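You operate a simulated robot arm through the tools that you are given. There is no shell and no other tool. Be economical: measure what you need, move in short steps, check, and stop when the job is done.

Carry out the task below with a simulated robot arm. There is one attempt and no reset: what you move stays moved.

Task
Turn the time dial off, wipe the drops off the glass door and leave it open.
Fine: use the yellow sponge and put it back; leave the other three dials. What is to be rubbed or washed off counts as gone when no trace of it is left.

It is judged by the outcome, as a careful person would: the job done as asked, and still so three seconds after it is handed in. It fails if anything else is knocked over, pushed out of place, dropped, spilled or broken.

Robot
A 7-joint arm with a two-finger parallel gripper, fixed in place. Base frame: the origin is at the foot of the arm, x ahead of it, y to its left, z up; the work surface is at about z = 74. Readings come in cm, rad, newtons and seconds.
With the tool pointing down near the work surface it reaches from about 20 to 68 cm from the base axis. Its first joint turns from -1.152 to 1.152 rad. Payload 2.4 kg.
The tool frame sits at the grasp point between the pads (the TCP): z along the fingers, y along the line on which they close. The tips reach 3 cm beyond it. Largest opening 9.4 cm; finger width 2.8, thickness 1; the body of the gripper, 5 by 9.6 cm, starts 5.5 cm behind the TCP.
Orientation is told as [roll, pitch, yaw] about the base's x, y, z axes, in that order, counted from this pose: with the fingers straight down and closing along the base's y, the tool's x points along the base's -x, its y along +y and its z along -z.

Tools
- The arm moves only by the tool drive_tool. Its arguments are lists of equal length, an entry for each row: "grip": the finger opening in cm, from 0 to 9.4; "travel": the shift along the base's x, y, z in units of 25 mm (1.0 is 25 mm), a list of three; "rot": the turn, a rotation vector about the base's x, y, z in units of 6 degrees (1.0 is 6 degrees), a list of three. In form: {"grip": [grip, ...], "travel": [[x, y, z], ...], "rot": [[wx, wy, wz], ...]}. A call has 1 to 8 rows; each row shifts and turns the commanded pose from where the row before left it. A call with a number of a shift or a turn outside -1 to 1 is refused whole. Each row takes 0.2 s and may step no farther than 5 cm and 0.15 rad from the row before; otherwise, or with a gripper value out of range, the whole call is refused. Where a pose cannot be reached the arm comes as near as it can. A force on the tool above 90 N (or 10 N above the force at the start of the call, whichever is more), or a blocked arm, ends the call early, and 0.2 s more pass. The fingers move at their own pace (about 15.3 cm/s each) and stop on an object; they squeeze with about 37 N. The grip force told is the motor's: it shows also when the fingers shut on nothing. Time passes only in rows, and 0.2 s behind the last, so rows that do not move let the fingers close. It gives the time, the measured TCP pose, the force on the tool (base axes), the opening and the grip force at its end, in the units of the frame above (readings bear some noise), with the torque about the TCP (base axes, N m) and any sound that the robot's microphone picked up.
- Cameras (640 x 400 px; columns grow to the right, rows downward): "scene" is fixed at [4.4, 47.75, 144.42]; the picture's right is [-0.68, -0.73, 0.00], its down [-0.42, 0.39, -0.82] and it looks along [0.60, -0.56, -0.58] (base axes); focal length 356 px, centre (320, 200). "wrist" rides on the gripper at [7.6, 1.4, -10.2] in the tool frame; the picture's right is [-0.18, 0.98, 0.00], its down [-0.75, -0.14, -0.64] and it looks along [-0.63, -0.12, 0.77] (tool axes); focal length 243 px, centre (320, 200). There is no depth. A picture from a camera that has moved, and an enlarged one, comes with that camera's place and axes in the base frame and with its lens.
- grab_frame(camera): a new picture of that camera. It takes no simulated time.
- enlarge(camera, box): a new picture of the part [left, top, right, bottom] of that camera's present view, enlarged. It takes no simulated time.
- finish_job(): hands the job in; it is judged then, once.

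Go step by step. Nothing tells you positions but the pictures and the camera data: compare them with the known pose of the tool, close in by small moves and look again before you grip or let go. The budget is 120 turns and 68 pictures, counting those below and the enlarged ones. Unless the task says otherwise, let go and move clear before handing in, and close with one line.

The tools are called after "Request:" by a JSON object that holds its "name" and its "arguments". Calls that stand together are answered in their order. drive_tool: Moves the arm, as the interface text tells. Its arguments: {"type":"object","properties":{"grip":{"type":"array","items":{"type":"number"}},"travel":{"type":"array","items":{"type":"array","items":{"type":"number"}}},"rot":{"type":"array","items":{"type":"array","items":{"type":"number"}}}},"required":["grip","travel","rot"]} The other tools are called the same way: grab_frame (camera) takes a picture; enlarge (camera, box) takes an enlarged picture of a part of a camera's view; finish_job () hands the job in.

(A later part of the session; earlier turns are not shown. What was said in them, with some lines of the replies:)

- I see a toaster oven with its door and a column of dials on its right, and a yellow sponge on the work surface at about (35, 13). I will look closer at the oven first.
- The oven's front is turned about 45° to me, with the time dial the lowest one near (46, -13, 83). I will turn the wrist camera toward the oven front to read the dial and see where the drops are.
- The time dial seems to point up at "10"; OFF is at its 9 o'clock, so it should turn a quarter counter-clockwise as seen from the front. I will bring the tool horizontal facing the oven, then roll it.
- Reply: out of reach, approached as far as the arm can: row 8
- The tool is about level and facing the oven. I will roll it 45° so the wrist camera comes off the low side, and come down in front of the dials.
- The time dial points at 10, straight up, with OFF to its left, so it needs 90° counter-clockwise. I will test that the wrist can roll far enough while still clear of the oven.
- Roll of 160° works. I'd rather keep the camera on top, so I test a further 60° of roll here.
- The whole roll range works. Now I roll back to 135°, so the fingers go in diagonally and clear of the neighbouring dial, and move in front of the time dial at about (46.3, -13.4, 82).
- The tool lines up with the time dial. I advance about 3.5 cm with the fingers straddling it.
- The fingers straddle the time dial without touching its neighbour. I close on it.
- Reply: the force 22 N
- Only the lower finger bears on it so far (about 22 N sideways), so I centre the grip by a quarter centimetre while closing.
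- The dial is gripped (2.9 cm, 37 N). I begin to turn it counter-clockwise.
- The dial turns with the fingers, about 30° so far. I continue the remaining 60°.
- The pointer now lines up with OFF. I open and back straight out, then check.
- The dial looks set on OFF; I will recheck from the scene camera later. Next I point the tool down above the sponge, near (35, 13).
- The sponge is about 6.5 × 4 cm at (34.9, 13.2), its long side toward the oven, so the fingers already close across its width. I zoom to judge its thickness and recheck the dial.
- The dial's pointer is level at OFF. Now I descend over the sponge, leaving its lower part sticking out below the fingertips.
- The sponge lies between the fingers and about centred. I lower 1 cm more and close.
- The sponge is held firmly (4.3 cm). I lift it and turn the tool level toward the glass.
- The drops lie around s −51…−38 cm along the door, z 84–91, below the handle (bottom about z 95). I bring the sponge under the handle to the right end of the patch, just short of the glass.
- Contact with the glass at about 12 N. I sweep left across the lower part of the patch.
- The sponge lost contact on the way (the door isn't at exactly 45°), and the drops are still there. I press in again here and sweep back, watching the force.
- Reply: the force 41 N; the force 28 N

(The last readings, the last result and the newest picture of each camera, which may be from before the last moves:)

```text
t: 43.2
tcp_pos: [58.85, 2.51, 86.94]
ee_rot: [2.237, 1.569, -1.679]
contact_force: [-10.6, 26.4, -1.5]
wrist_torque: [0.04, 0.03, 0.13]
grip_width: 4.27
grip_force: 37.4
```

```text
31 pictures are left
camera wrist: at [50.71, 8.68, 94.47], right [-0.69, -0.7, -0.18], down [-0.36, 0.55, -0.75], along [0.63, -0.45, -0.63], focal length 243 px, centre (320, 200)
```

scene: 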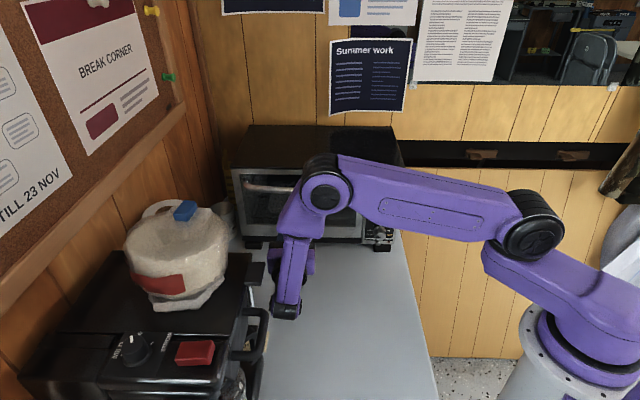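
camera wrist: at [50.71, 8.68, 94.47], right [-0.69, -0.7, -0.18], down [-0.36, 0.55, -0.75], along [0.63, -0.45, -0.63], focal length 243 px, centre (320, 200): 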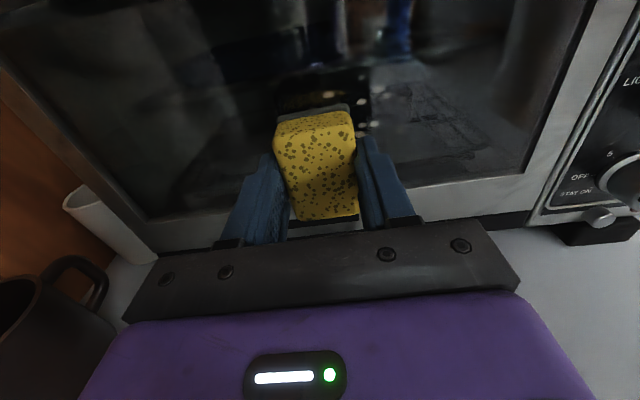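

The firm stroke takes the drops off, so they are on the outside. I carry on to the right end, then go up a little and sweep back left over the upper part.

Request:
{"name": "drive_tool", "arguments": {"grip": [2.5, 2.5, 2.5, 2.5, 2.5, 2.5], "travel": [[-0.57, -0.56, 0], [-0.57, -0.56, 0], [-0.57, -0.56, 0], [-0.57, -0.56, 0], [0, 0, 0.5], [0, 0, 0.5]], "rot": [[0, 0, 0], [0, 0, 0], [0, 0, 0], [0, 0, 0], [0, 0, 0], [0, 0, 0]]}}

Request:
{"name": "drive_tool", "arguments": {"grip": [2.5, 2.5, 2.5, 2.5, 2.5, 2.5, 2.5, 2.5], "travel": [[0.57, 0.56, 0], [0.57, 0.56, 0], [0.57, 0.56, 0], [0.57, 0.56, 0], [0.57, 0.56, 0], [0.57, 0.56, 0], [0.57, 0.56, 0], [0.57, 0.56, 0]], "rot": [[0, 0, 0], [0, 0, 0], [0, 0, 0], [0, 0, 0], [0, 0, 0], [0, 0, 0], [0, 0, 0], [0, 0, 0]]}}

Request:
{"name": "grab_frame", "arguments": {"camera": "wrist"}}

```text
t: 44.6
tcp_pos: [53.05, -3.42, 89.04]
ee_rot: [1.062, 1.563, -2.864]
contact_force: [-28.8, 27.3, -17.7]
wrist_torque: [0.22, 0.27, 0.05]
grip_width: 4.26
grip_force: 37.0
```

```text
t: 46.4
tcp_pos: [64.41, 7.7, 89.06]
ee_rot: [1.754, 1.568, -2.171]
contact_force: [-36.6, 15.3, -0.2]
wrist_torque: [-0.04, 0.03, -0.62]
grip_width: 4.26
grip_force: 36.6
```

```text
30 pictures are left
camera wrist: at [56.29, 13.97, 96.68], right [-0.69, -0.7, -0.18], down [-0.36, 0.55, -0.75], along [0.63, -0.46, -0.63], focal length 243 px, centre (320, 200)
```

wrist: 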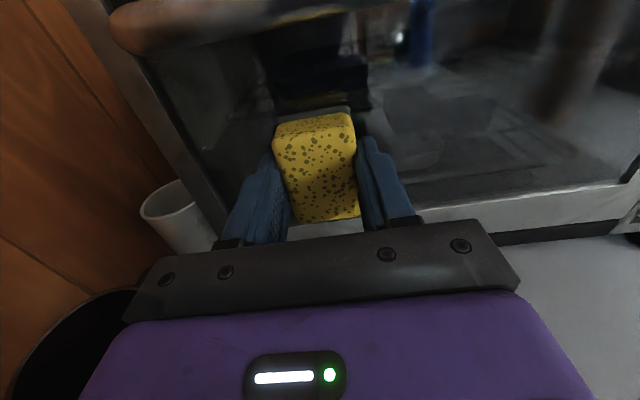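

The glass right of the sponge looks clean. I make one more full pass over the lower part for any remaining trace.

Request:
{"name": "drive_tool", "arguments": {"grip": [2.5, 2.5, 2.5, 2.5], "travel": [[0.57, 0.56, 0], [0.28, 0.28, 0], [0, 0, -0.5], [0, 0, -0.55]], "rot": [[0, 0, 0], [0, 0, 0], [0, 0, 0], [0, 0, 0]]}}

Request:
{"name": "drive_tool", "arguments": {"grip": [2.5, 2.5, 2.5, 2.5, 2.5, 2.5, 2.5, 2.5], "travel": [[-0.6, -0.6, 0], [-0.6, -0.6, 0], [-0.6, -0.6, 0], [-0.6, -0.6, 0], [-0.6, -0.6, 0], [-0.6, -0.6, 0], [-0.6, -0.6, 0], [-0.6, -0.6, 0]], "rot": [[0, 0, 0], [0, 0, 0], [0, 0, 0], [0, 0, 0], [0, 0, 0], [0, 0, 0], [0, 0, 0], [0, 0, 0]]}}

Request:
{"name": "drive_tool", "arguments": {"grip": [2.5, 2.5, 2.5, 2.5, 2.5, 2.5, 2.5, 2.5], "travel": [[-0.3, 0.3, 0], [-0.5, 0.5, 0], [-0.6, 0.6, 0], [-0.7, 0.7, 0], [-0.7, 0.7, 0], [-0.7, 0.7, 0], [-0.7, 0.7, 0.3], [-0.7, 0.7, 0.3]], "rot": [[0, 0, 0], [0, 0, 0], [0, 0, 0], [0, 0, 0], [0, 0, 0], [0, 0, 0], [0, 0, 0], [0, 0, 0]]}}

Request:
{"name": "grab_frame", "arguments": {"camera": "wrist"}}

Request:
{"name": "enlarge", "arguments": {"camera": "scene", "box": [220, 110, 420, 260]}}

```text
t: 47.4
tcp_pos: [66.6, 9.86, 86.88]
ee_rot: [-3.081, 1.568, -0.717]
contact_force: [-12.0, 15.5, 8.6]
wrist_torque: [-0.17, -0.09, -0.09]
grip_width: 4.25
grip_force: 37.4
```

```text
t: 49.2
tcp_pos: [54.59, -2.17, 86.54]
ee_rot: [2.552, 1.569, -1.371]
contact_force: [-6.8, 19.1, -1.2]
wrist_torque: [0.02, 0.05, 0.14]
grip_width: 4.27
grip_force: 37.4
```

```text
t: 51.0
tcp_pos: [42.62, 10.1, 88.08]
ee_rot: [2.122, 1.568, -1.802]
contact_force: [-0.1, 0.0, -0.3]
wrist_torque: [-0.03, 0.03, 0.01]
grip_width: 4.25
grip_force: 36.8
```

```text
29 pictures are left
camera wrist: at [34.35, 16.23, 95.67], right [-0.7, -0.7, -0.18], down [-0.35, 0.55, -0.75], along [0.63, -0.46, -0.63], focal length 243 px, centre (320, 200)
```

wrist: 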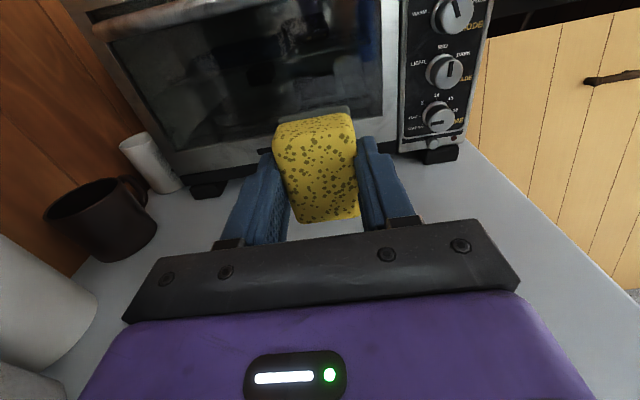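

```text
2.67 times, centred on (320, 185) of scene
camera zoom: at [4.4, 47.75, 144.42], right [-0.68, -0.73, 0.0], down [-0.42, 0.39, -0.82], along [0.6, -0.56, -0.58], focal length 948 px, centre (320, 240)
```

zoom: 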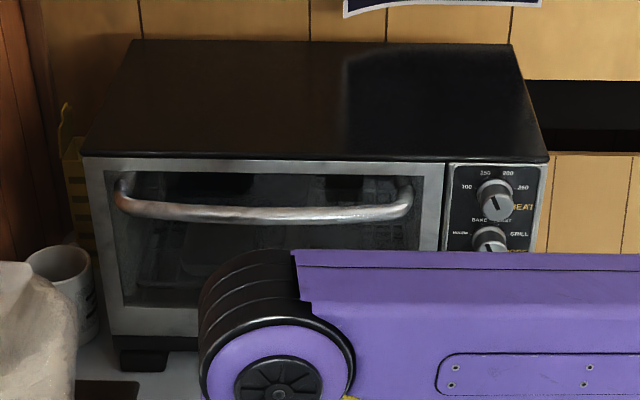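

The door looks clean. I turn the tool back down above where the sponge stood and recheck the glass from the scene camera before setting it down.

Request:
{"name": "drive_tool", "arguments": {"grip": [2.5, 2.5, 2.5, 2.5, 2.5, 2.5, 2.5, 2.5], "travel": [[-0.3, 0.1, 0.4], [-0.3, 0.1, 0.4], [-0.3, 0.1, 0.4], [-0.3, 0.1, 0.4], [-0.3, 0.1, 0.2], [-0.3, 0.1, 0], [-0.3, 0.1, 0], [-0.3, 0.1, 0]], "rot": [[0.95, 0.95, 0], [0.95, 0.95, 0], [0.95, 0.95, 0], [0.95, 0.95, 0], [0.95, 0.95, 0], [0.95, 0.95, 0], [0.95, 0.95, 0], [0.95, 0.95, 0]]}}

Request:
{"name": "drive_tool", "arguments": {"grip": [2.5, 2.5, 2.5, 2.5, 2.5], "travel": [[-0.2, 0.1, 0], [-0.2, 0.1, 0], [-0.2, 0.1, 0], [-0.17, 0.1, -0.5], [0, 0, -0.6]], "rot": [[0.751, 0.751, 0], [0.751, 0.751, 0], [0.751, 0.751, 0], [0.751, 0.751, 0], [0, 0, 0]]}}

Request:
{"name": "enlarge", "arguments": {"camera": "scene", "box": [230, 150, 390, 250]}}

```text
t: 52.8
tcp_pos: [36.54, 11.77, 92.59]
ee_rot: [0.002, 0.445, 2.359]
contact_force: [-1.0, -0.5, 0.1]
wrist_torque: [0.0, 0.01, 0.02]
grip_width: 4.25
grip_force: 37.0
```

```text
t: 54.0
tcp_pos: [34.59, 12.76, 89.93]
ee_rot: [-0.001, 0.001, 2.358]
contact_force: [0.7, 0.0, -1.0]
wrist_torque: [0.0, -0.02, -0.01]
grip_width: 4.25
grip_force: 37.0
```

```text
4.00 times, centred on (310, 200) of scene
camera zoom: at [4.4, 47.75, 144.42], right [-0.68, -0.73, 0.0], down [-0.42, 0.39, -0.82], along [0.6, -0.56, -0.58], focal length 1422 px, centre (360, 200)
```

zoom: 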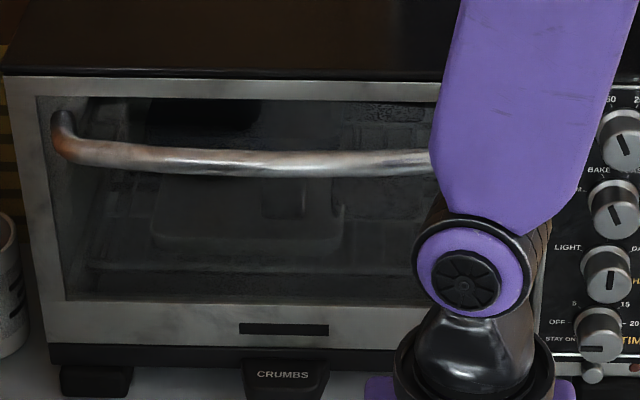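

The glass is clean and the dial reads OFF. I lower the sponge to its old spot.

Request:
{"name": "drive_tool", "arguments": {"grip": [2.5, 2.5, 2.5, 2.5, 2.5, 2.5, 2.5], "travel": [[0.05, 0.14, -0.8], [0, 0, -0.8], [0, 0, -0.8], [0, 0, -0.8], [0, 0, -0.8], [0, 0, -0.4], [0, 0, -0.2]], "rot": [[0, 0, 0], [0, 0, 0], [0, 0, 0], [0, 0, 0], [0, 0, 0], [0, 0, 0], [0, 0, 0]]}}

```text
t: 55.6
tcp_pos: [34.58, 13.15, 78.42]
ee_rot: [-0.001, 0.003, 2.36]
contact_force: [0.2, 0.3, -0.2]
wrist_torque: [-0.03, 0.02, -0.01]
grip_width: 4.24
grip_force: 37.2
```

Request:
{"name": "drive_tool", "arguments": {"grip": [2.5, 2.5, 4.4, 5.2, 6, 6, 6], "travel": [[0, 0, -0.06], [0, 0, 0], [0, 0, 0], [0, 0, 0], [0, 0, 0], [0, 0, 0.6], [0, 0, 0.9]], "rot": [[0, 0, 0], [0, 0, 0], [0, 0, 0], [0, 0, 0], [0, 0, 0], [0, 0, 0], [0, 0, 0]]}}

Request:
{"name": "grab_frame", "arguments": {"camera": "wrist"}}

```text
t: 57.2
tcp_pos: [34.49, 13.13, 82.06]
ee_rot: [0.0, 0.003, 2.358]
contact_force: [-0.1, 0.7, 0.5]
wrist_torque: [-0.01, -0.04, -0.03]
grip_width: 5.98
grip_force: 0.1
```

```text
26 pictures are left
camera wrist: at [39.04, 6.65, 92.18], right [-0.82, -0.57, 0.0], down [-0.43, 0.63, 0.64], along [-0.36, 0.53, -0.77], focal length 243 px, centre (320, 200)
```

wrist: 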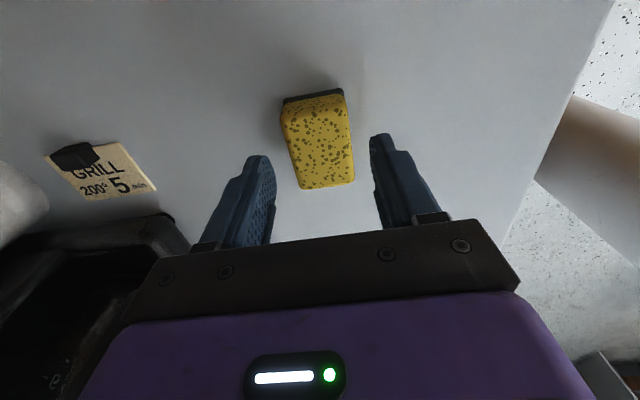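

The sponge is back in place. Next I raise the arm and turn the tool level with the fingers closing vertically, to take the door handle at its middle (about z 96.4).

Request:
{"name": "drive_tool", "arguments": {"grip": [6, 6, 6, 6, 6, 6, 6, 6], "travel": [[0, 0, 0.8], [0, 0, 0.8], [0, 0, 0.8], [0, 0, 0.8], [0, 0, 0.8], [0, 0, 0.6], [0, 0, 0.6], [0, 0, 0.6]], "rot": [[0, 0, 0], [0, -0.9606, -0.679], [0, -0.9606, -0.679], [0, -0.9606, -0.679], [0, -0.9606, -0.679], [0, -0.9606, -0.679], [0, -0.9606, -0.679], [0, -0.9606, -0.679]]}}

Request:
{"name": "drive_tool", "arguments": {"grip": [6, 6, 6, 6, 6, 6, 6, 6], "travel": [[0.8, -0.15, 0], [0.8, -0.15, 0], [0.8, -0.15, 0], [0.8, -0.15, 0], [0.8, -0.15, 0], [0.8, -0.15, 0], [0.8, -0.15, 0], [0.8, -0.15, 0]], "rot": [[0, -0.9606, -0.679], [0, -0.9606, -0.679], [0, -0.9606, -0.679], [0, -0.9606, -0.679], [0, -0.9606, -0.679], [0, -0.9606, -0.679], [0, -0.9606, -0.679], [0, -0.9606, -0.679]]}}

Request:
{"name": "drive_tool", "arguments": {"grip": [6, 6], "travel": [[0.4, -0.15, 0], [0.2, -0.15, 0]], "rot": [[0, -0.9606, -0.679], [0, -0.9606, -0.679]]}}

Request:
{"name": "grab_frame", "arguments": {"camera": "wrist"}}

Request:
{"name": "grab_frame", "arguments": {"camera": "scene"}}

```text
t: 59.0
tcp_pos: [35.0, 12.88, 95.78]
ee_rot: [-0.628, 0.33, 1.729]
contact_force: [0.1, 1.2, -0.4]
wrist_torque: [-0.01, 0.01, 0.0]
grip_width: 6.0
grip_force: 0.1
out of reach, approached as far as the arm can: row 2
```

```text
t: 60.8
tcp_pos: [50.87, 9.81, 95.84]
ee_rot: [-1.417, 0.133, 0.938]
contact_force: [0.2, 0.0, -1.2]
wrist_torque: [0.0, -0.01, -0.01]
grip_width: 6.0
grip_force: 0.0
```

```text
t: 61.4
tcp_pos: [52.3, 9.24, 95.91]
ee_rot: [-1.571, 0.003, 0.785]
contact_force: [1.0, 0.6, -0.2]
wrist_torque: [0.0, 0.02, 0.0]
grip_width: 6.01
grip_force: 0.0
```

```text
25 pictures are left
camera wrist: at [39.78, 11.04, 94.33], right [0.13, 0.13, -0.98], down [0.08, 0.99, 0.14], along [0.99, -0.1, 0.12], focal length 243 px, centre (320, 200)
```

wrist: 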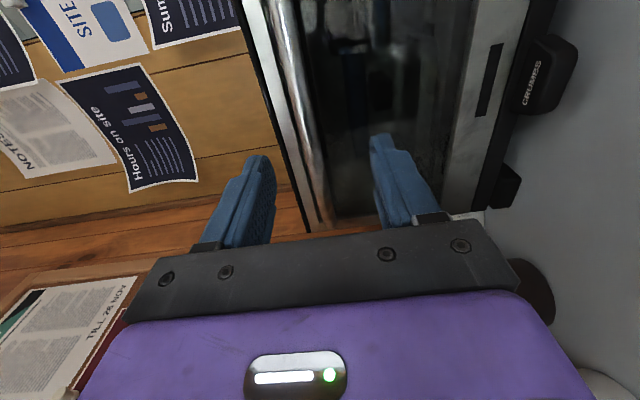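

```text
24 pictures are left
```

scene: 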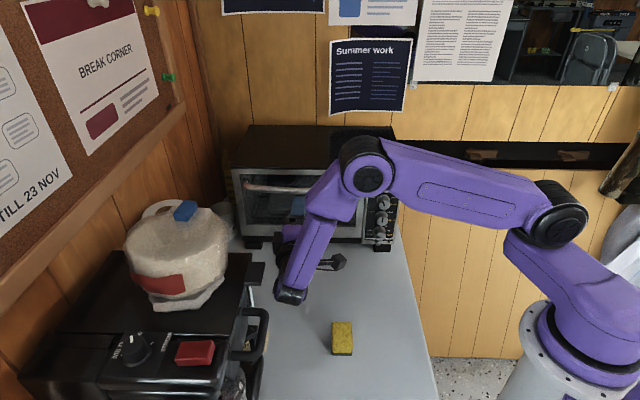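

Request:
{"name": "enlarge", "arguments": {"camera": "wrist", "box": [220, 0, 460, 240]}}

```text
1.67 times, centred on (340, 120) of wrist
camera zoom: at [39.78, 11.04, 94.33], right [0.13, 0.13, -0.98], down [0.08, 0.99, 0.14], along [0.99, -0.1, 0.12], focal length 404 px, centre (287, 333)
```

zoom: 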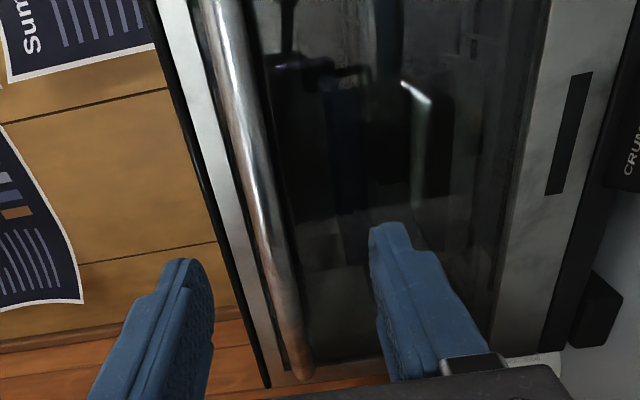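

The handle bar is at about z 97, 3.5 cm in front of the glass, and the fingers straddle its height. I advance, then look.

Request:
{"name": "drive_tool", "arguments": {"grip": [6, 6, 6, 6, 6], "travel": [[0.5, -0.5, 0.08], [0.5, -0.5, 0.08], [0.5, -0.5, 0.08], [0.5, -0.5, 0.08], [0.5, -0.5, 0.08]], "rot": [[0, 0, 0], [0, 0, 0], [0, 0, 0], [0, 0, 0], [0, 0, 0]]}}

Request:
{"name": "enlarge", "arguments": {"camera": "wrist", "box": [220, 0, 460, 240]}}

```text
t: 62.6
tcp_pos: [58.87, 2.78, 96.91]
ee_rot: [-1.57, 0.003, 0.785]
contact_force: [-0.4, 0.0, 0.2]
wrist_torque: [0.02, -0.01, -0.01]
grip_width: 5.99
grip_force: 0.1
```

```text
1.67 times, centred on (340, 120) of wrist
camera zoom: at [46.23, 4.68, 95.47], right [0.13, 0.13, -0.98], down [0.08, 0.99, 0.14], along [0.99, -0.1, 0.12], focal length 404 px, centre (287, 333)
```

zoom: 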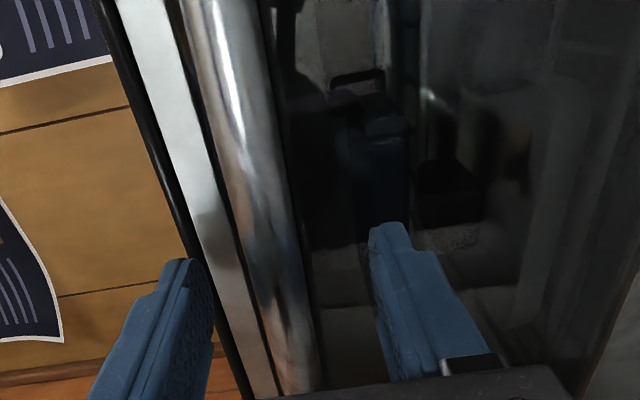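

The bar is between the fingers, about half a centimetre high of centre. I raise by that and close.

Request:
{"name": "drive_tool", "arguments": {"grip": [6, 4, 3, 2, 1.2, 1.0, 1.0], "travel": [[0, 0, 0.22], [0, 0, 0], [0, 0, 0], [0, 0, 0], [0, 0, 0], [0, 0, 0], [0, 0, 0]], "rot": [[0, 0, 0], [0, 0, 0], [0, 0, 0], [0, 0, 0], [0, 0, 0], [0, 0, 0], [0, 0, 0]]}}

Request:
{"name": "enlarge", "arguments": {"camera": "wrist", "box": [220, 0, 460, 240]}}

```text
t: 64.2
tcp_pos: [58.84, 2.79, 97.23]
ee_rot: [-1.562, 0.004, 0.786]
contact_force: [-1.4, 1.5, -26.2]
wrist_torque: [0.03, 0.07, -0.03]
grip_width: 2.47
grip_force: 12.7
```

```text
1.67 times, centred on (340, 120) of wrist
camera zoom: at [46.17, 4.73, 95.86], right [0.12, 0.13, -0.98], down [0.08, 0.99, 0.14], along [0.99, -0.1, 0.11], focal length 404 px, centre (287, 333)
```

zoom: 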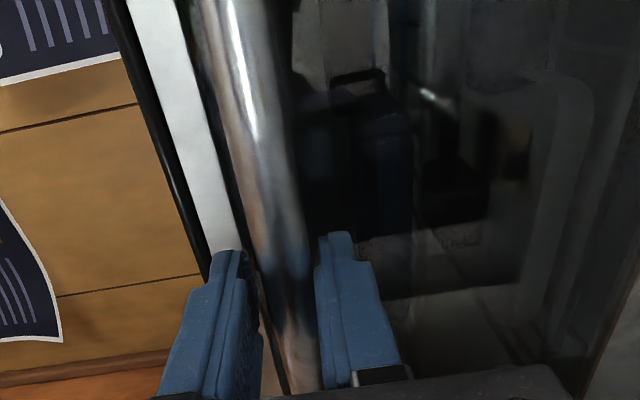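

The lower finger touches first, so I lower the hand slightly while closing.

Request:
{"name": "drive_tool", "arguments": {"grip": [1.0, 1.0, 1.0, 1.0], "travel": [[0, 0, -0.12], [0, 0, -0.08], [0, 0, 0], [0, 0, 0]], "rot": [[0, 0, 0], [0, 0, 0], [0, 0, 0], [0, 0, 0]]}}

```text
t: 65.2
tcp_pos: [58.67, 2.99, 96.87]
ee_rot: [-1.571, 0.002, 0.784]
contact_force: [4.0, -1.2, -0.4]
wrist_torque: [0.13, -0.16, -0.13]
grip_width: 2.01
grip_force: 36.7
```

The handle is gripped (2 cm bar, 37 N). I start pulling the door open along its arc about the bottom hinge, 15° first.

Request:
{"name": "drive_tool", "arguments": {"grip": [1.0, 1.0, 1.0], "travel": [[-0.437, 0.437, -0.168], [-0.4245, 0.4245, -0.22], [-0.41, 0.41, -0.272]], "rot": [[0, 0, 0], [0, 0, 0], [0, 0, 0]]}}

Request:
{"name": "grab_frame", "arguments": {"camera": "scene"}}

```text
t: 66.0
tcp_pos: [55.36, 6.19, 95.35]
ee_rot: [-1.576, 0.002, 0.785]
contact_force: [-10.5, -1.0, 14.5]
wrist_torque: [-0.31, 0.14, 0.23]
grip_width: 1.9
grip_force: 36.6
```

```text
20 pictures are left
```

scene: 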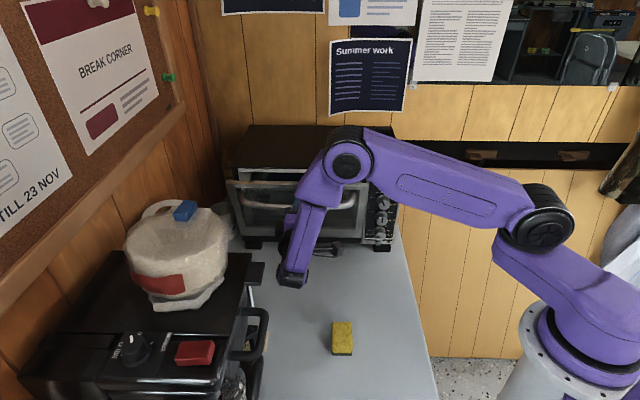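

The door follows with small forces. I continue along the arc to about 40°.

Request:
{"name": "drive_tool", "arguments": {"grip": [1.0, 1.0, 1.0, 1.0, 1.0], "travel": [[-0.39, 0.39, -0.31], [-0.37, 0.37, -0.36], [-0.345, 0.345, -0.412], [-0.32, 0.32, -0.452], [-0.29, 0.29, -0.492]], "rot": [[0, 0, 0], [0, 0, 0], [0, 0, 0], [0, 0, 0], [0, 0, 0]]}}

Request:
{"name": "grab_frame", "arguments": {"camera": "wrist"}}

```text
t: 67.2
tcp_pos: [51.18, 10.61, 90.29]
ee_rot: [-1.578, 0.003, 0.787]
contact_force: [-24.2, 16.7, 24.8]
wrist_torque: [-0.3, -0.19, 0.11]
grip_width: 2.37
grip_force: 12.0
```

```text
19 pictures are left
camera wrist: at [38.61, 12.41, 88.75], right [0.13, 0.12, -0.98], down [0.08, 0.99, 0.13], along [0.99, -0.09, 0.12], focal length 243 px, centre (320, 200)
```

wrist: 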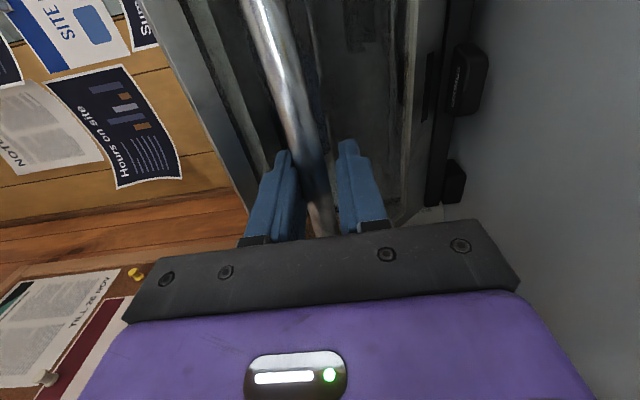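

The bar presses the tool outward from the hinge, so the true radius is a bit larger than I took. I ease outward by 4 mm, keeping hold.

Request:
{"name": "drive_tool", "arguments": {"grip": [1.0, 1.0, 1.0], "travel": [[-0.08, 0.08, 0.11], [-0.05, 0.05, 0.05], [0, 0, 0]], "rot": [[0, 0, 0], [0, 0, 0], [0, 0, 0]]}}

```text
t: 68.0
tcp_pos: [50.9, 10.82, 90.32]
ee_rot: [-1.568, 0.003, 0.787]
contact_force: [10.8, 7.3, -3.2]
wrist_torque: [-0.38, 0.4, 0.57]
grip_width: 1.68
grip_force: 36.7
```

Request:
{"name": "drive_tool", "arguments": {"grip": [3.0, 3.5, 3.5], "travel": [[0, 0, 0], [0, 0, 0], [0, 0, 0]], "rot": [[0, 0, 0], [0, 0, 0], [0, 0, 0]]}}

Request:
{"name": "grab_frame", "arguments": {"camera": "wrist"}}

Request:
{"name": "grab_frame", "arguments": {"camera": "scene"}}

```text
t: 68.8
tcp_pos: [50.91, 10.81, 90.47]
ee_rot: [-1.57, 0.004, 0.786]
contact_force: [-0.2, -0.5, -1.5]
wrist_torque: [-0.03, 0.02, 0.03]
grip_width: 3.56
grip_force: 0.4
```

```text
18 pictures are left
camera wrist: at [38.31, 12.64, 89.08], right [0.13, 0.13, -0.98], down [0.08, 0.99, 0.14], along [0.99, -0.1, 0.12], focal length 243 px, centre (320, 200)
```

wrist: 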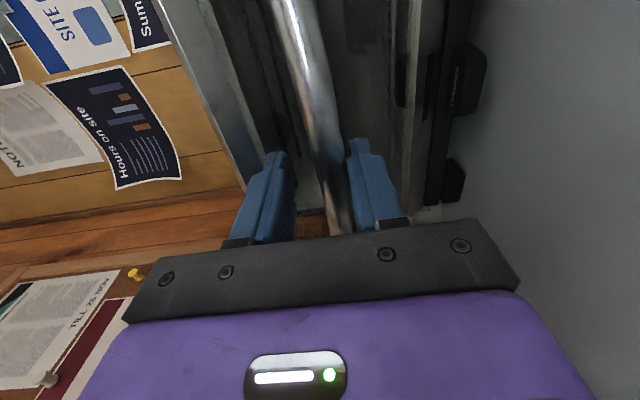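

```text
17 pictures are left
```

scene: 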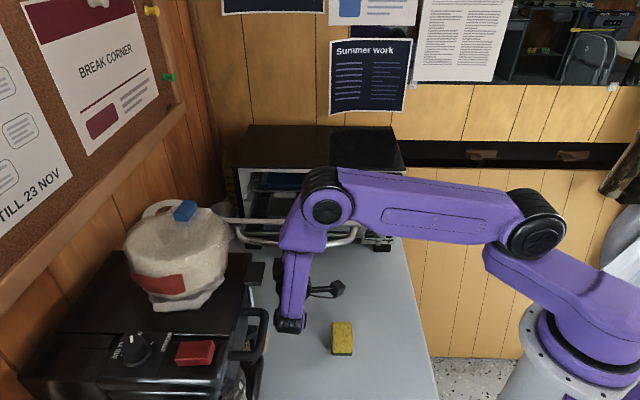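

The door rests lightly on the lower finger. With the fingers caging the bar, I lower along the arc so the door comes down under control.

Request:
{"name": "drive_tool", "arguments": {"grip": [3.5, 3.5, 3.5], "travel": [[-0.266, 0.266, -0.54], [-0.232, 0.232, -0.568], [-0.195, 0.195, -0.596]], "rot": [[0, 0, 0], [0, 0, 0], [0, 0, 0]]}}

Request:
{"name": "grab_frame", "arguments": {"camera": "wrist"}}

```text
t: 69.6
tcp_pos: [49.17, 12.51, 86.19]
ee_rot: [-1.571, 0.002, 0.786]
contact_force: [-0.4, 0.9, -1.8]
wrist_torque: [0.01, 0.02, 0.02]
grip_width: 3.57
grip_force: 0.9
```

```text
16 pictures are left
camera wrist: at [36.55, 14.39, 84.77], right [0.13, 0.13, -0.98], down [0.08, 0.99, 0.14], along [0.99, -0.1, 0.12], focal length 243 px, centre (320, 200)
```

wrist: 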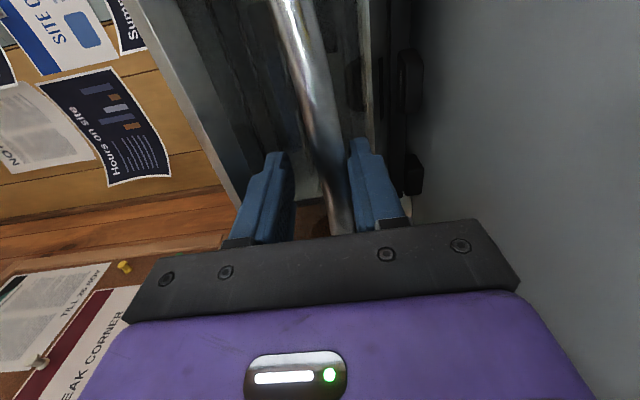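

The door comes down with the finger. Two more steps down.

Request:
{"name": "drive_tool", "arguments": {"grip": [3.5, 3.5, 3.5], "travel": [[-0.158, 0.158, -0.616], [-0.119, 0.119, -0.6], [0, 0, 0]], "rot": [[0, 0, 0], [0, 0, 0], [0, 0, 0]]}}

Request:
{"name": "grab_frame", "arguments": {"camera": "wrist"}}

Request:
{"name": "grab_frame", "arguments": {"camera": "scene"}}

```text
t: 70.4
tcp_pos: [48.33, 13.05, 83.29]
ee_rot: [-1.571, 0.003, 0.786]
contact_force: [-1.0, -1.1, -1.7]
wrist_torque: [0.0, 0.02, -0.02]
grip_width: 3.58
grip_force: 0.5
```

```text
15 pictures are left
camera wrist: at [35.77, 14.97, 81.88], right [0.13, 0.13, -0.98], down [0.08, 0.99, 0.14], along [0.99, -0.1, 0.12], focal length 243 px, centre (320, 200)
```

wrist: 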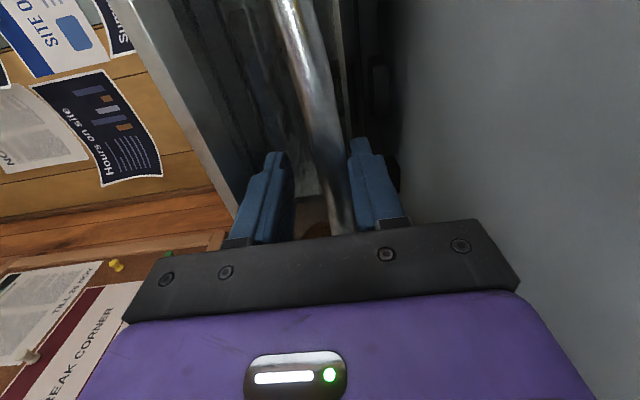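

```text
14 pictures are left
```

scene: 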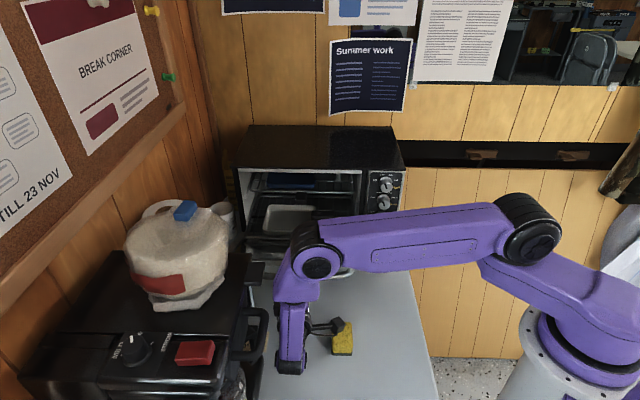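

The door is about 65° open and resting on the lower finger. I withdraw slowly straight back, letting it settle the rest of the way.

Request:
{"name": "drive_tool", "arguments": {"grip": [3.5, 3.5, 3.5, 3.5, 3.5, 3.5], "travel": [[-0.12, 0.12, 0], [-0.12, 0.12, 0], [-0.12, 0.12, 0], [-0.12, 0.12, 0], [-0.12, 0.12, 0], [-0.12, 0.12, 0]], "rot": [[0, 0, 0], [0, 0, 0], [0, 0, 0], [0, 0, 0], [0, 0, 0], [0, 0, 0]]}}

Request:
{"name": "grab_frame", "arguments": {"camera": "wrist"}}

```text
t: 71.8
tcp_pos: [46.59, 14.97, 83.21]
ee_rot: [-1.571, 0.003, 0.786]
contact_force: [-0.1, 0.0, -2.6]
wrist_torque: [0.04, 0.08, 0.01]
grip_width: 3.62
grip_force: 1.3
```

```text
13 pictures are left
camera wrist: at [34.04, 16.77, 81.8], right [0.13, 0.13, -0.98], down [0.08, 0.99, 0.14], along [0.99, -0.1, 0.12], focal length 243 px, centre (320, 200)
```

wrist: 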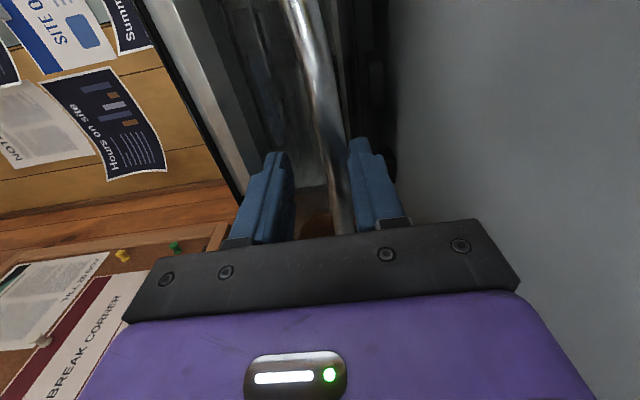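

Request:
{"name": "drive_tool", "arguments": {"grip": [3.5, 3.5, 3.5, 3.5, 3.5, 3.5, 3.5, 3.5], "travel": [[-0.15, 0.15, 0], [-0.15, 0.15, 0], [-0.15, 0.15, 0], [-0.2, 0.2, 0], [-0.2, 0.2, 0], [-0.3, 0.3, 0], [-0.3, 0.3, 0], [-0.3, 0.3, 0]], "rot": [[0, 0, 0], [0, 0, 0], [0, 0, 0], [0, 0, 0], [0, 0, 0], [0, 0, 0], [0, 0, 0], [0, 0, 0]]}}

Request:
{"name": "grab_frame", "arguments": {"camera": "wrist"}}

Request:
{"name": "grab_frame", "arguments": {"camera": "scene"}}

```text
t: 73.6
tcp_pos: [41.95, 19.39, 83.19]
ee_rot: [-1.571, 0.003, 0.787]
contact_force: [-1.2, 0.7, 0.4]
wrist_torque: [-0.01, -0.02, 0.0]
grip_width: 3.49
grip_force: 0.1
```

```text
12 pictures are left
camera wrist: at [29.41, 21.26, 81.73], right [0.13, 0.13, -0.98], down [0.08, 0.99, 0.14], along [0.99, -0.1, 0.12], focal length 243 px, centre (320, 200)
```

wrist: 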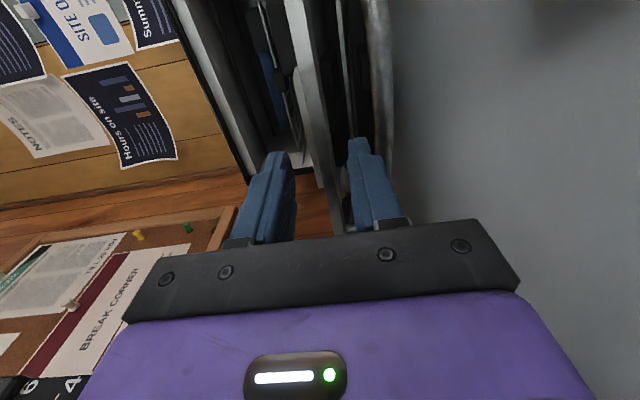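

```text
11 pictures are left
```

scene: 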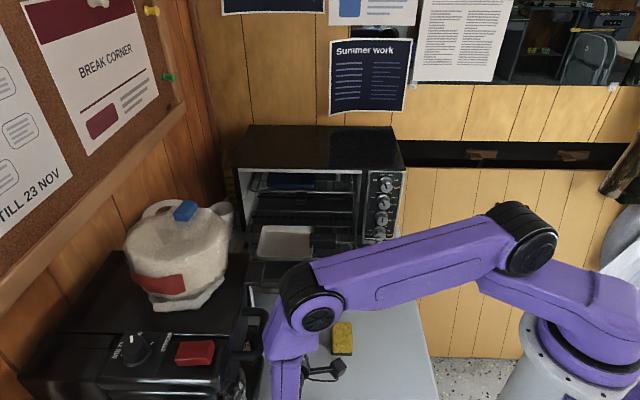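

The door has settled open and the hand is clear of it. I raise the arm straight up and check the scene.

Request:
{"name": "drive_tool", "arguments": {"grip": [3.5, 3.5, 3.5, 3.5, 3.5, 3.5, 3.5, 3.5], "travel": [[0, 0, 0.8], [0, 0, 0.9], [0, 0, 0.9], [0, 0, 0.9], [-0.3, -0.6, 0.9], [-0.3, -0.8, 0.9], [-0.3, -0.8, 0.9], [-0.3, -0.8, 0.9]], "rot": [[0, 0, 0], [0, 0, 0], [0, 0, 0], [0, 0, 0], [0, 0, 0], [0, 0, 0], [0, 0, 0], [0, 0, 0]]}}

Request:
{"name": "grab_frame", "arguments": {"camera": "scene"}}

Request:
{"name": "enlarge", "arguments": {"camera": "scene", "box": [220, 130, 420, 300]}}

```text
t: 75.4
tcp_pos: [39.39, 11.98, 101.18]
ee_rot: [-1.57, 0.005, 0.786]
contact_force: [-0.8, 0.4, 0.0]
wrist_torque: [-0.02, -0.04, 0.02]
grip_width: 3.48
grip_force: 0.0
```

```text
10 pictures are left
```

scene: 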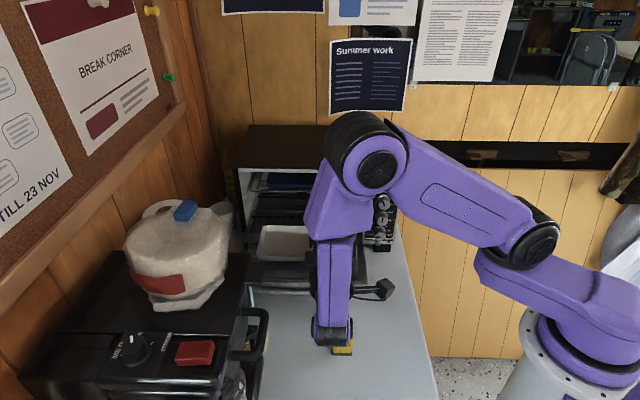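

```text
2.35 times, centred on (320, 215) of scene
camera zoom: at [4.4, 47.75, 144.42], right [-0.68, -0.73, 0.0], down [-0.42, 0.39, -0.82], along [0.6, -0.56, -0.58], focal length 837 px, centre (320, 165)
```

zoom: 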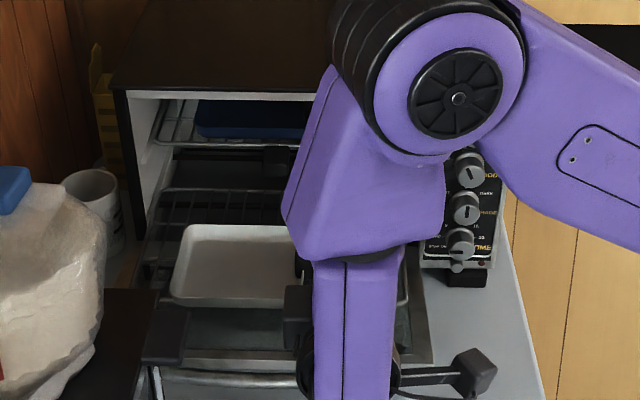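

Request:
{"name": "drive_tool", "arguments": {"grip": [3.5, 3.5, 3.5, 3.5, 3.5, 3.5, 3.5, 3.5], "travel": [[-0.3, -0.9, 0.3], [-0.3, -0.9, 0.3], [-0.3, -0.9, 0.3], [-0.3, -0.9, 0.3], [-0.3, -0.9, 0.3], [-0.3, -0.9, 0.3], [-0.3, -0.9, 0.3], [-0.3, -0.9, 0.3]], "rot": [[0, 0, -0.9], [0, 0, -0.9], [0, 0, -0.9], [0, 0, 0], [0, 0, 0], [0, 0, 0], [0, 0, 0], [0, 0, 0]]}}

Request:
{"name": "grab_frame", "arguments": {"camera": "scene"}}

```text
t: 77.2
tcp_pos: [33.33, -6.09, 106.61]
ee_rot: [-1.57, 0.003, 0.503]
contact_force: [-0.3, 0.1, 0.6]
wrist_torque: [0.03, -0.02, 0.0]
grip_width: 3.48
grip_force: 0.1
```

```text
8 pictures are left
```

scene: 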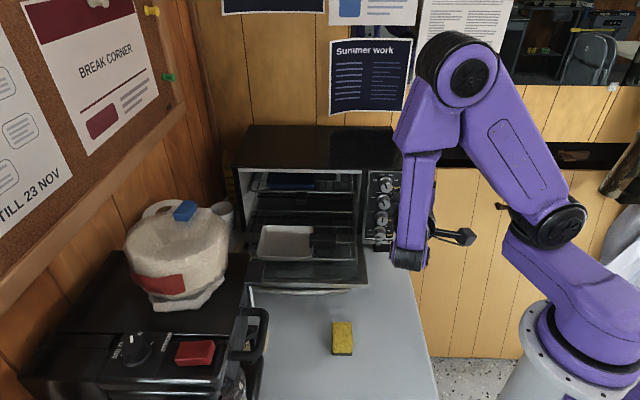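

Request:
{"name": "enlarge", "arguments": {"camera": "scene", "box": [230, 160, 410, 300]}}

Request:
{"name": "enlarge", "arguments": {"camera": "scene", "box": [355, 170, 415, 250]}}

```text
2.86 times, centred on (320, 230) of scene
camera zoom: at [4.4, 47.75, 144.42], right [-0.68, -0.73, 0.0], down [-0.42, 0.39, -0.82], along [0.6, -0.56, -0.58], focal length 1016 px, centre (320, 114)
```

zoom: 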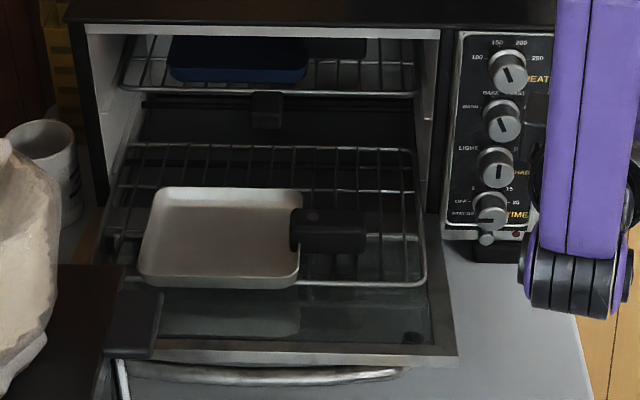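

```text
5.00 times, centred on (385, 210) of scene
camera zoom: at [4.4, 47.75, 144.42], right [-0.68, -0.73, 0.0], down [-0.42, 0.39, -0.82], along [0.6, -0.56, -0.58], focal length 1778 px, centre (-5, 150)
```

zoom: 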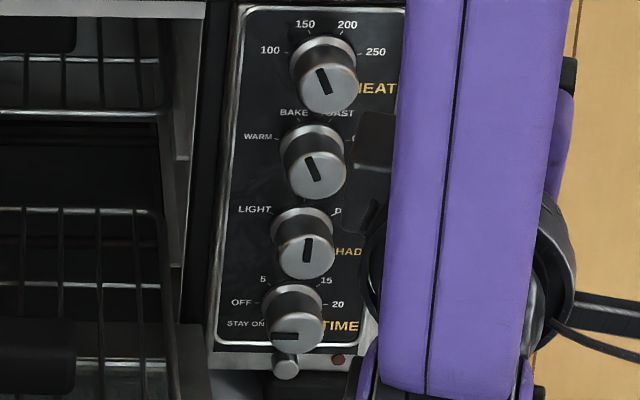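

Request:
{"name": "enlarge", "arguments": {"camera": "scene", "box": [255, 225, 375, 300]}}

```text
5.33 times, centred on (315, 262) of scene
camera zoom: at [4.4, 47.75, 144.42], right [-0.68, -0.73, 0.0], down [-0.42, 0.39, -0.82], along [0.6, -0.56, -0.58], focal length 1896 px, centre (347, -133)
```

zoom: 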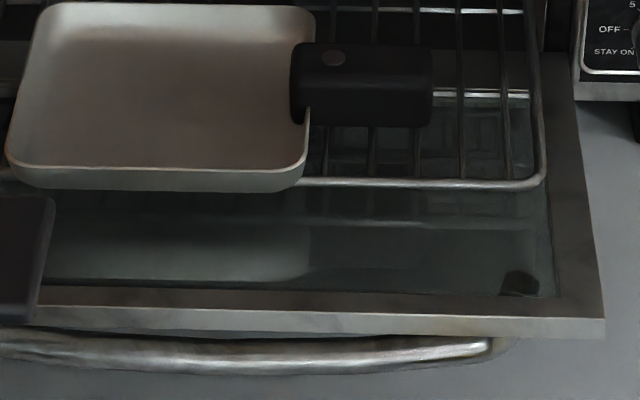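

The time dial reads OFF, the glass shows no drops, the door stands open, the sponge is back and the other dials look unchanged. The arm is clear, so I hand in.

Request:
{"name": "finish_job", "arguments": {}}

```text
The job is handed in.
```

I turned the time dial off, wiped the drops off the glass door with the yellow sponge, put the sponge back in its place, and left the door open.
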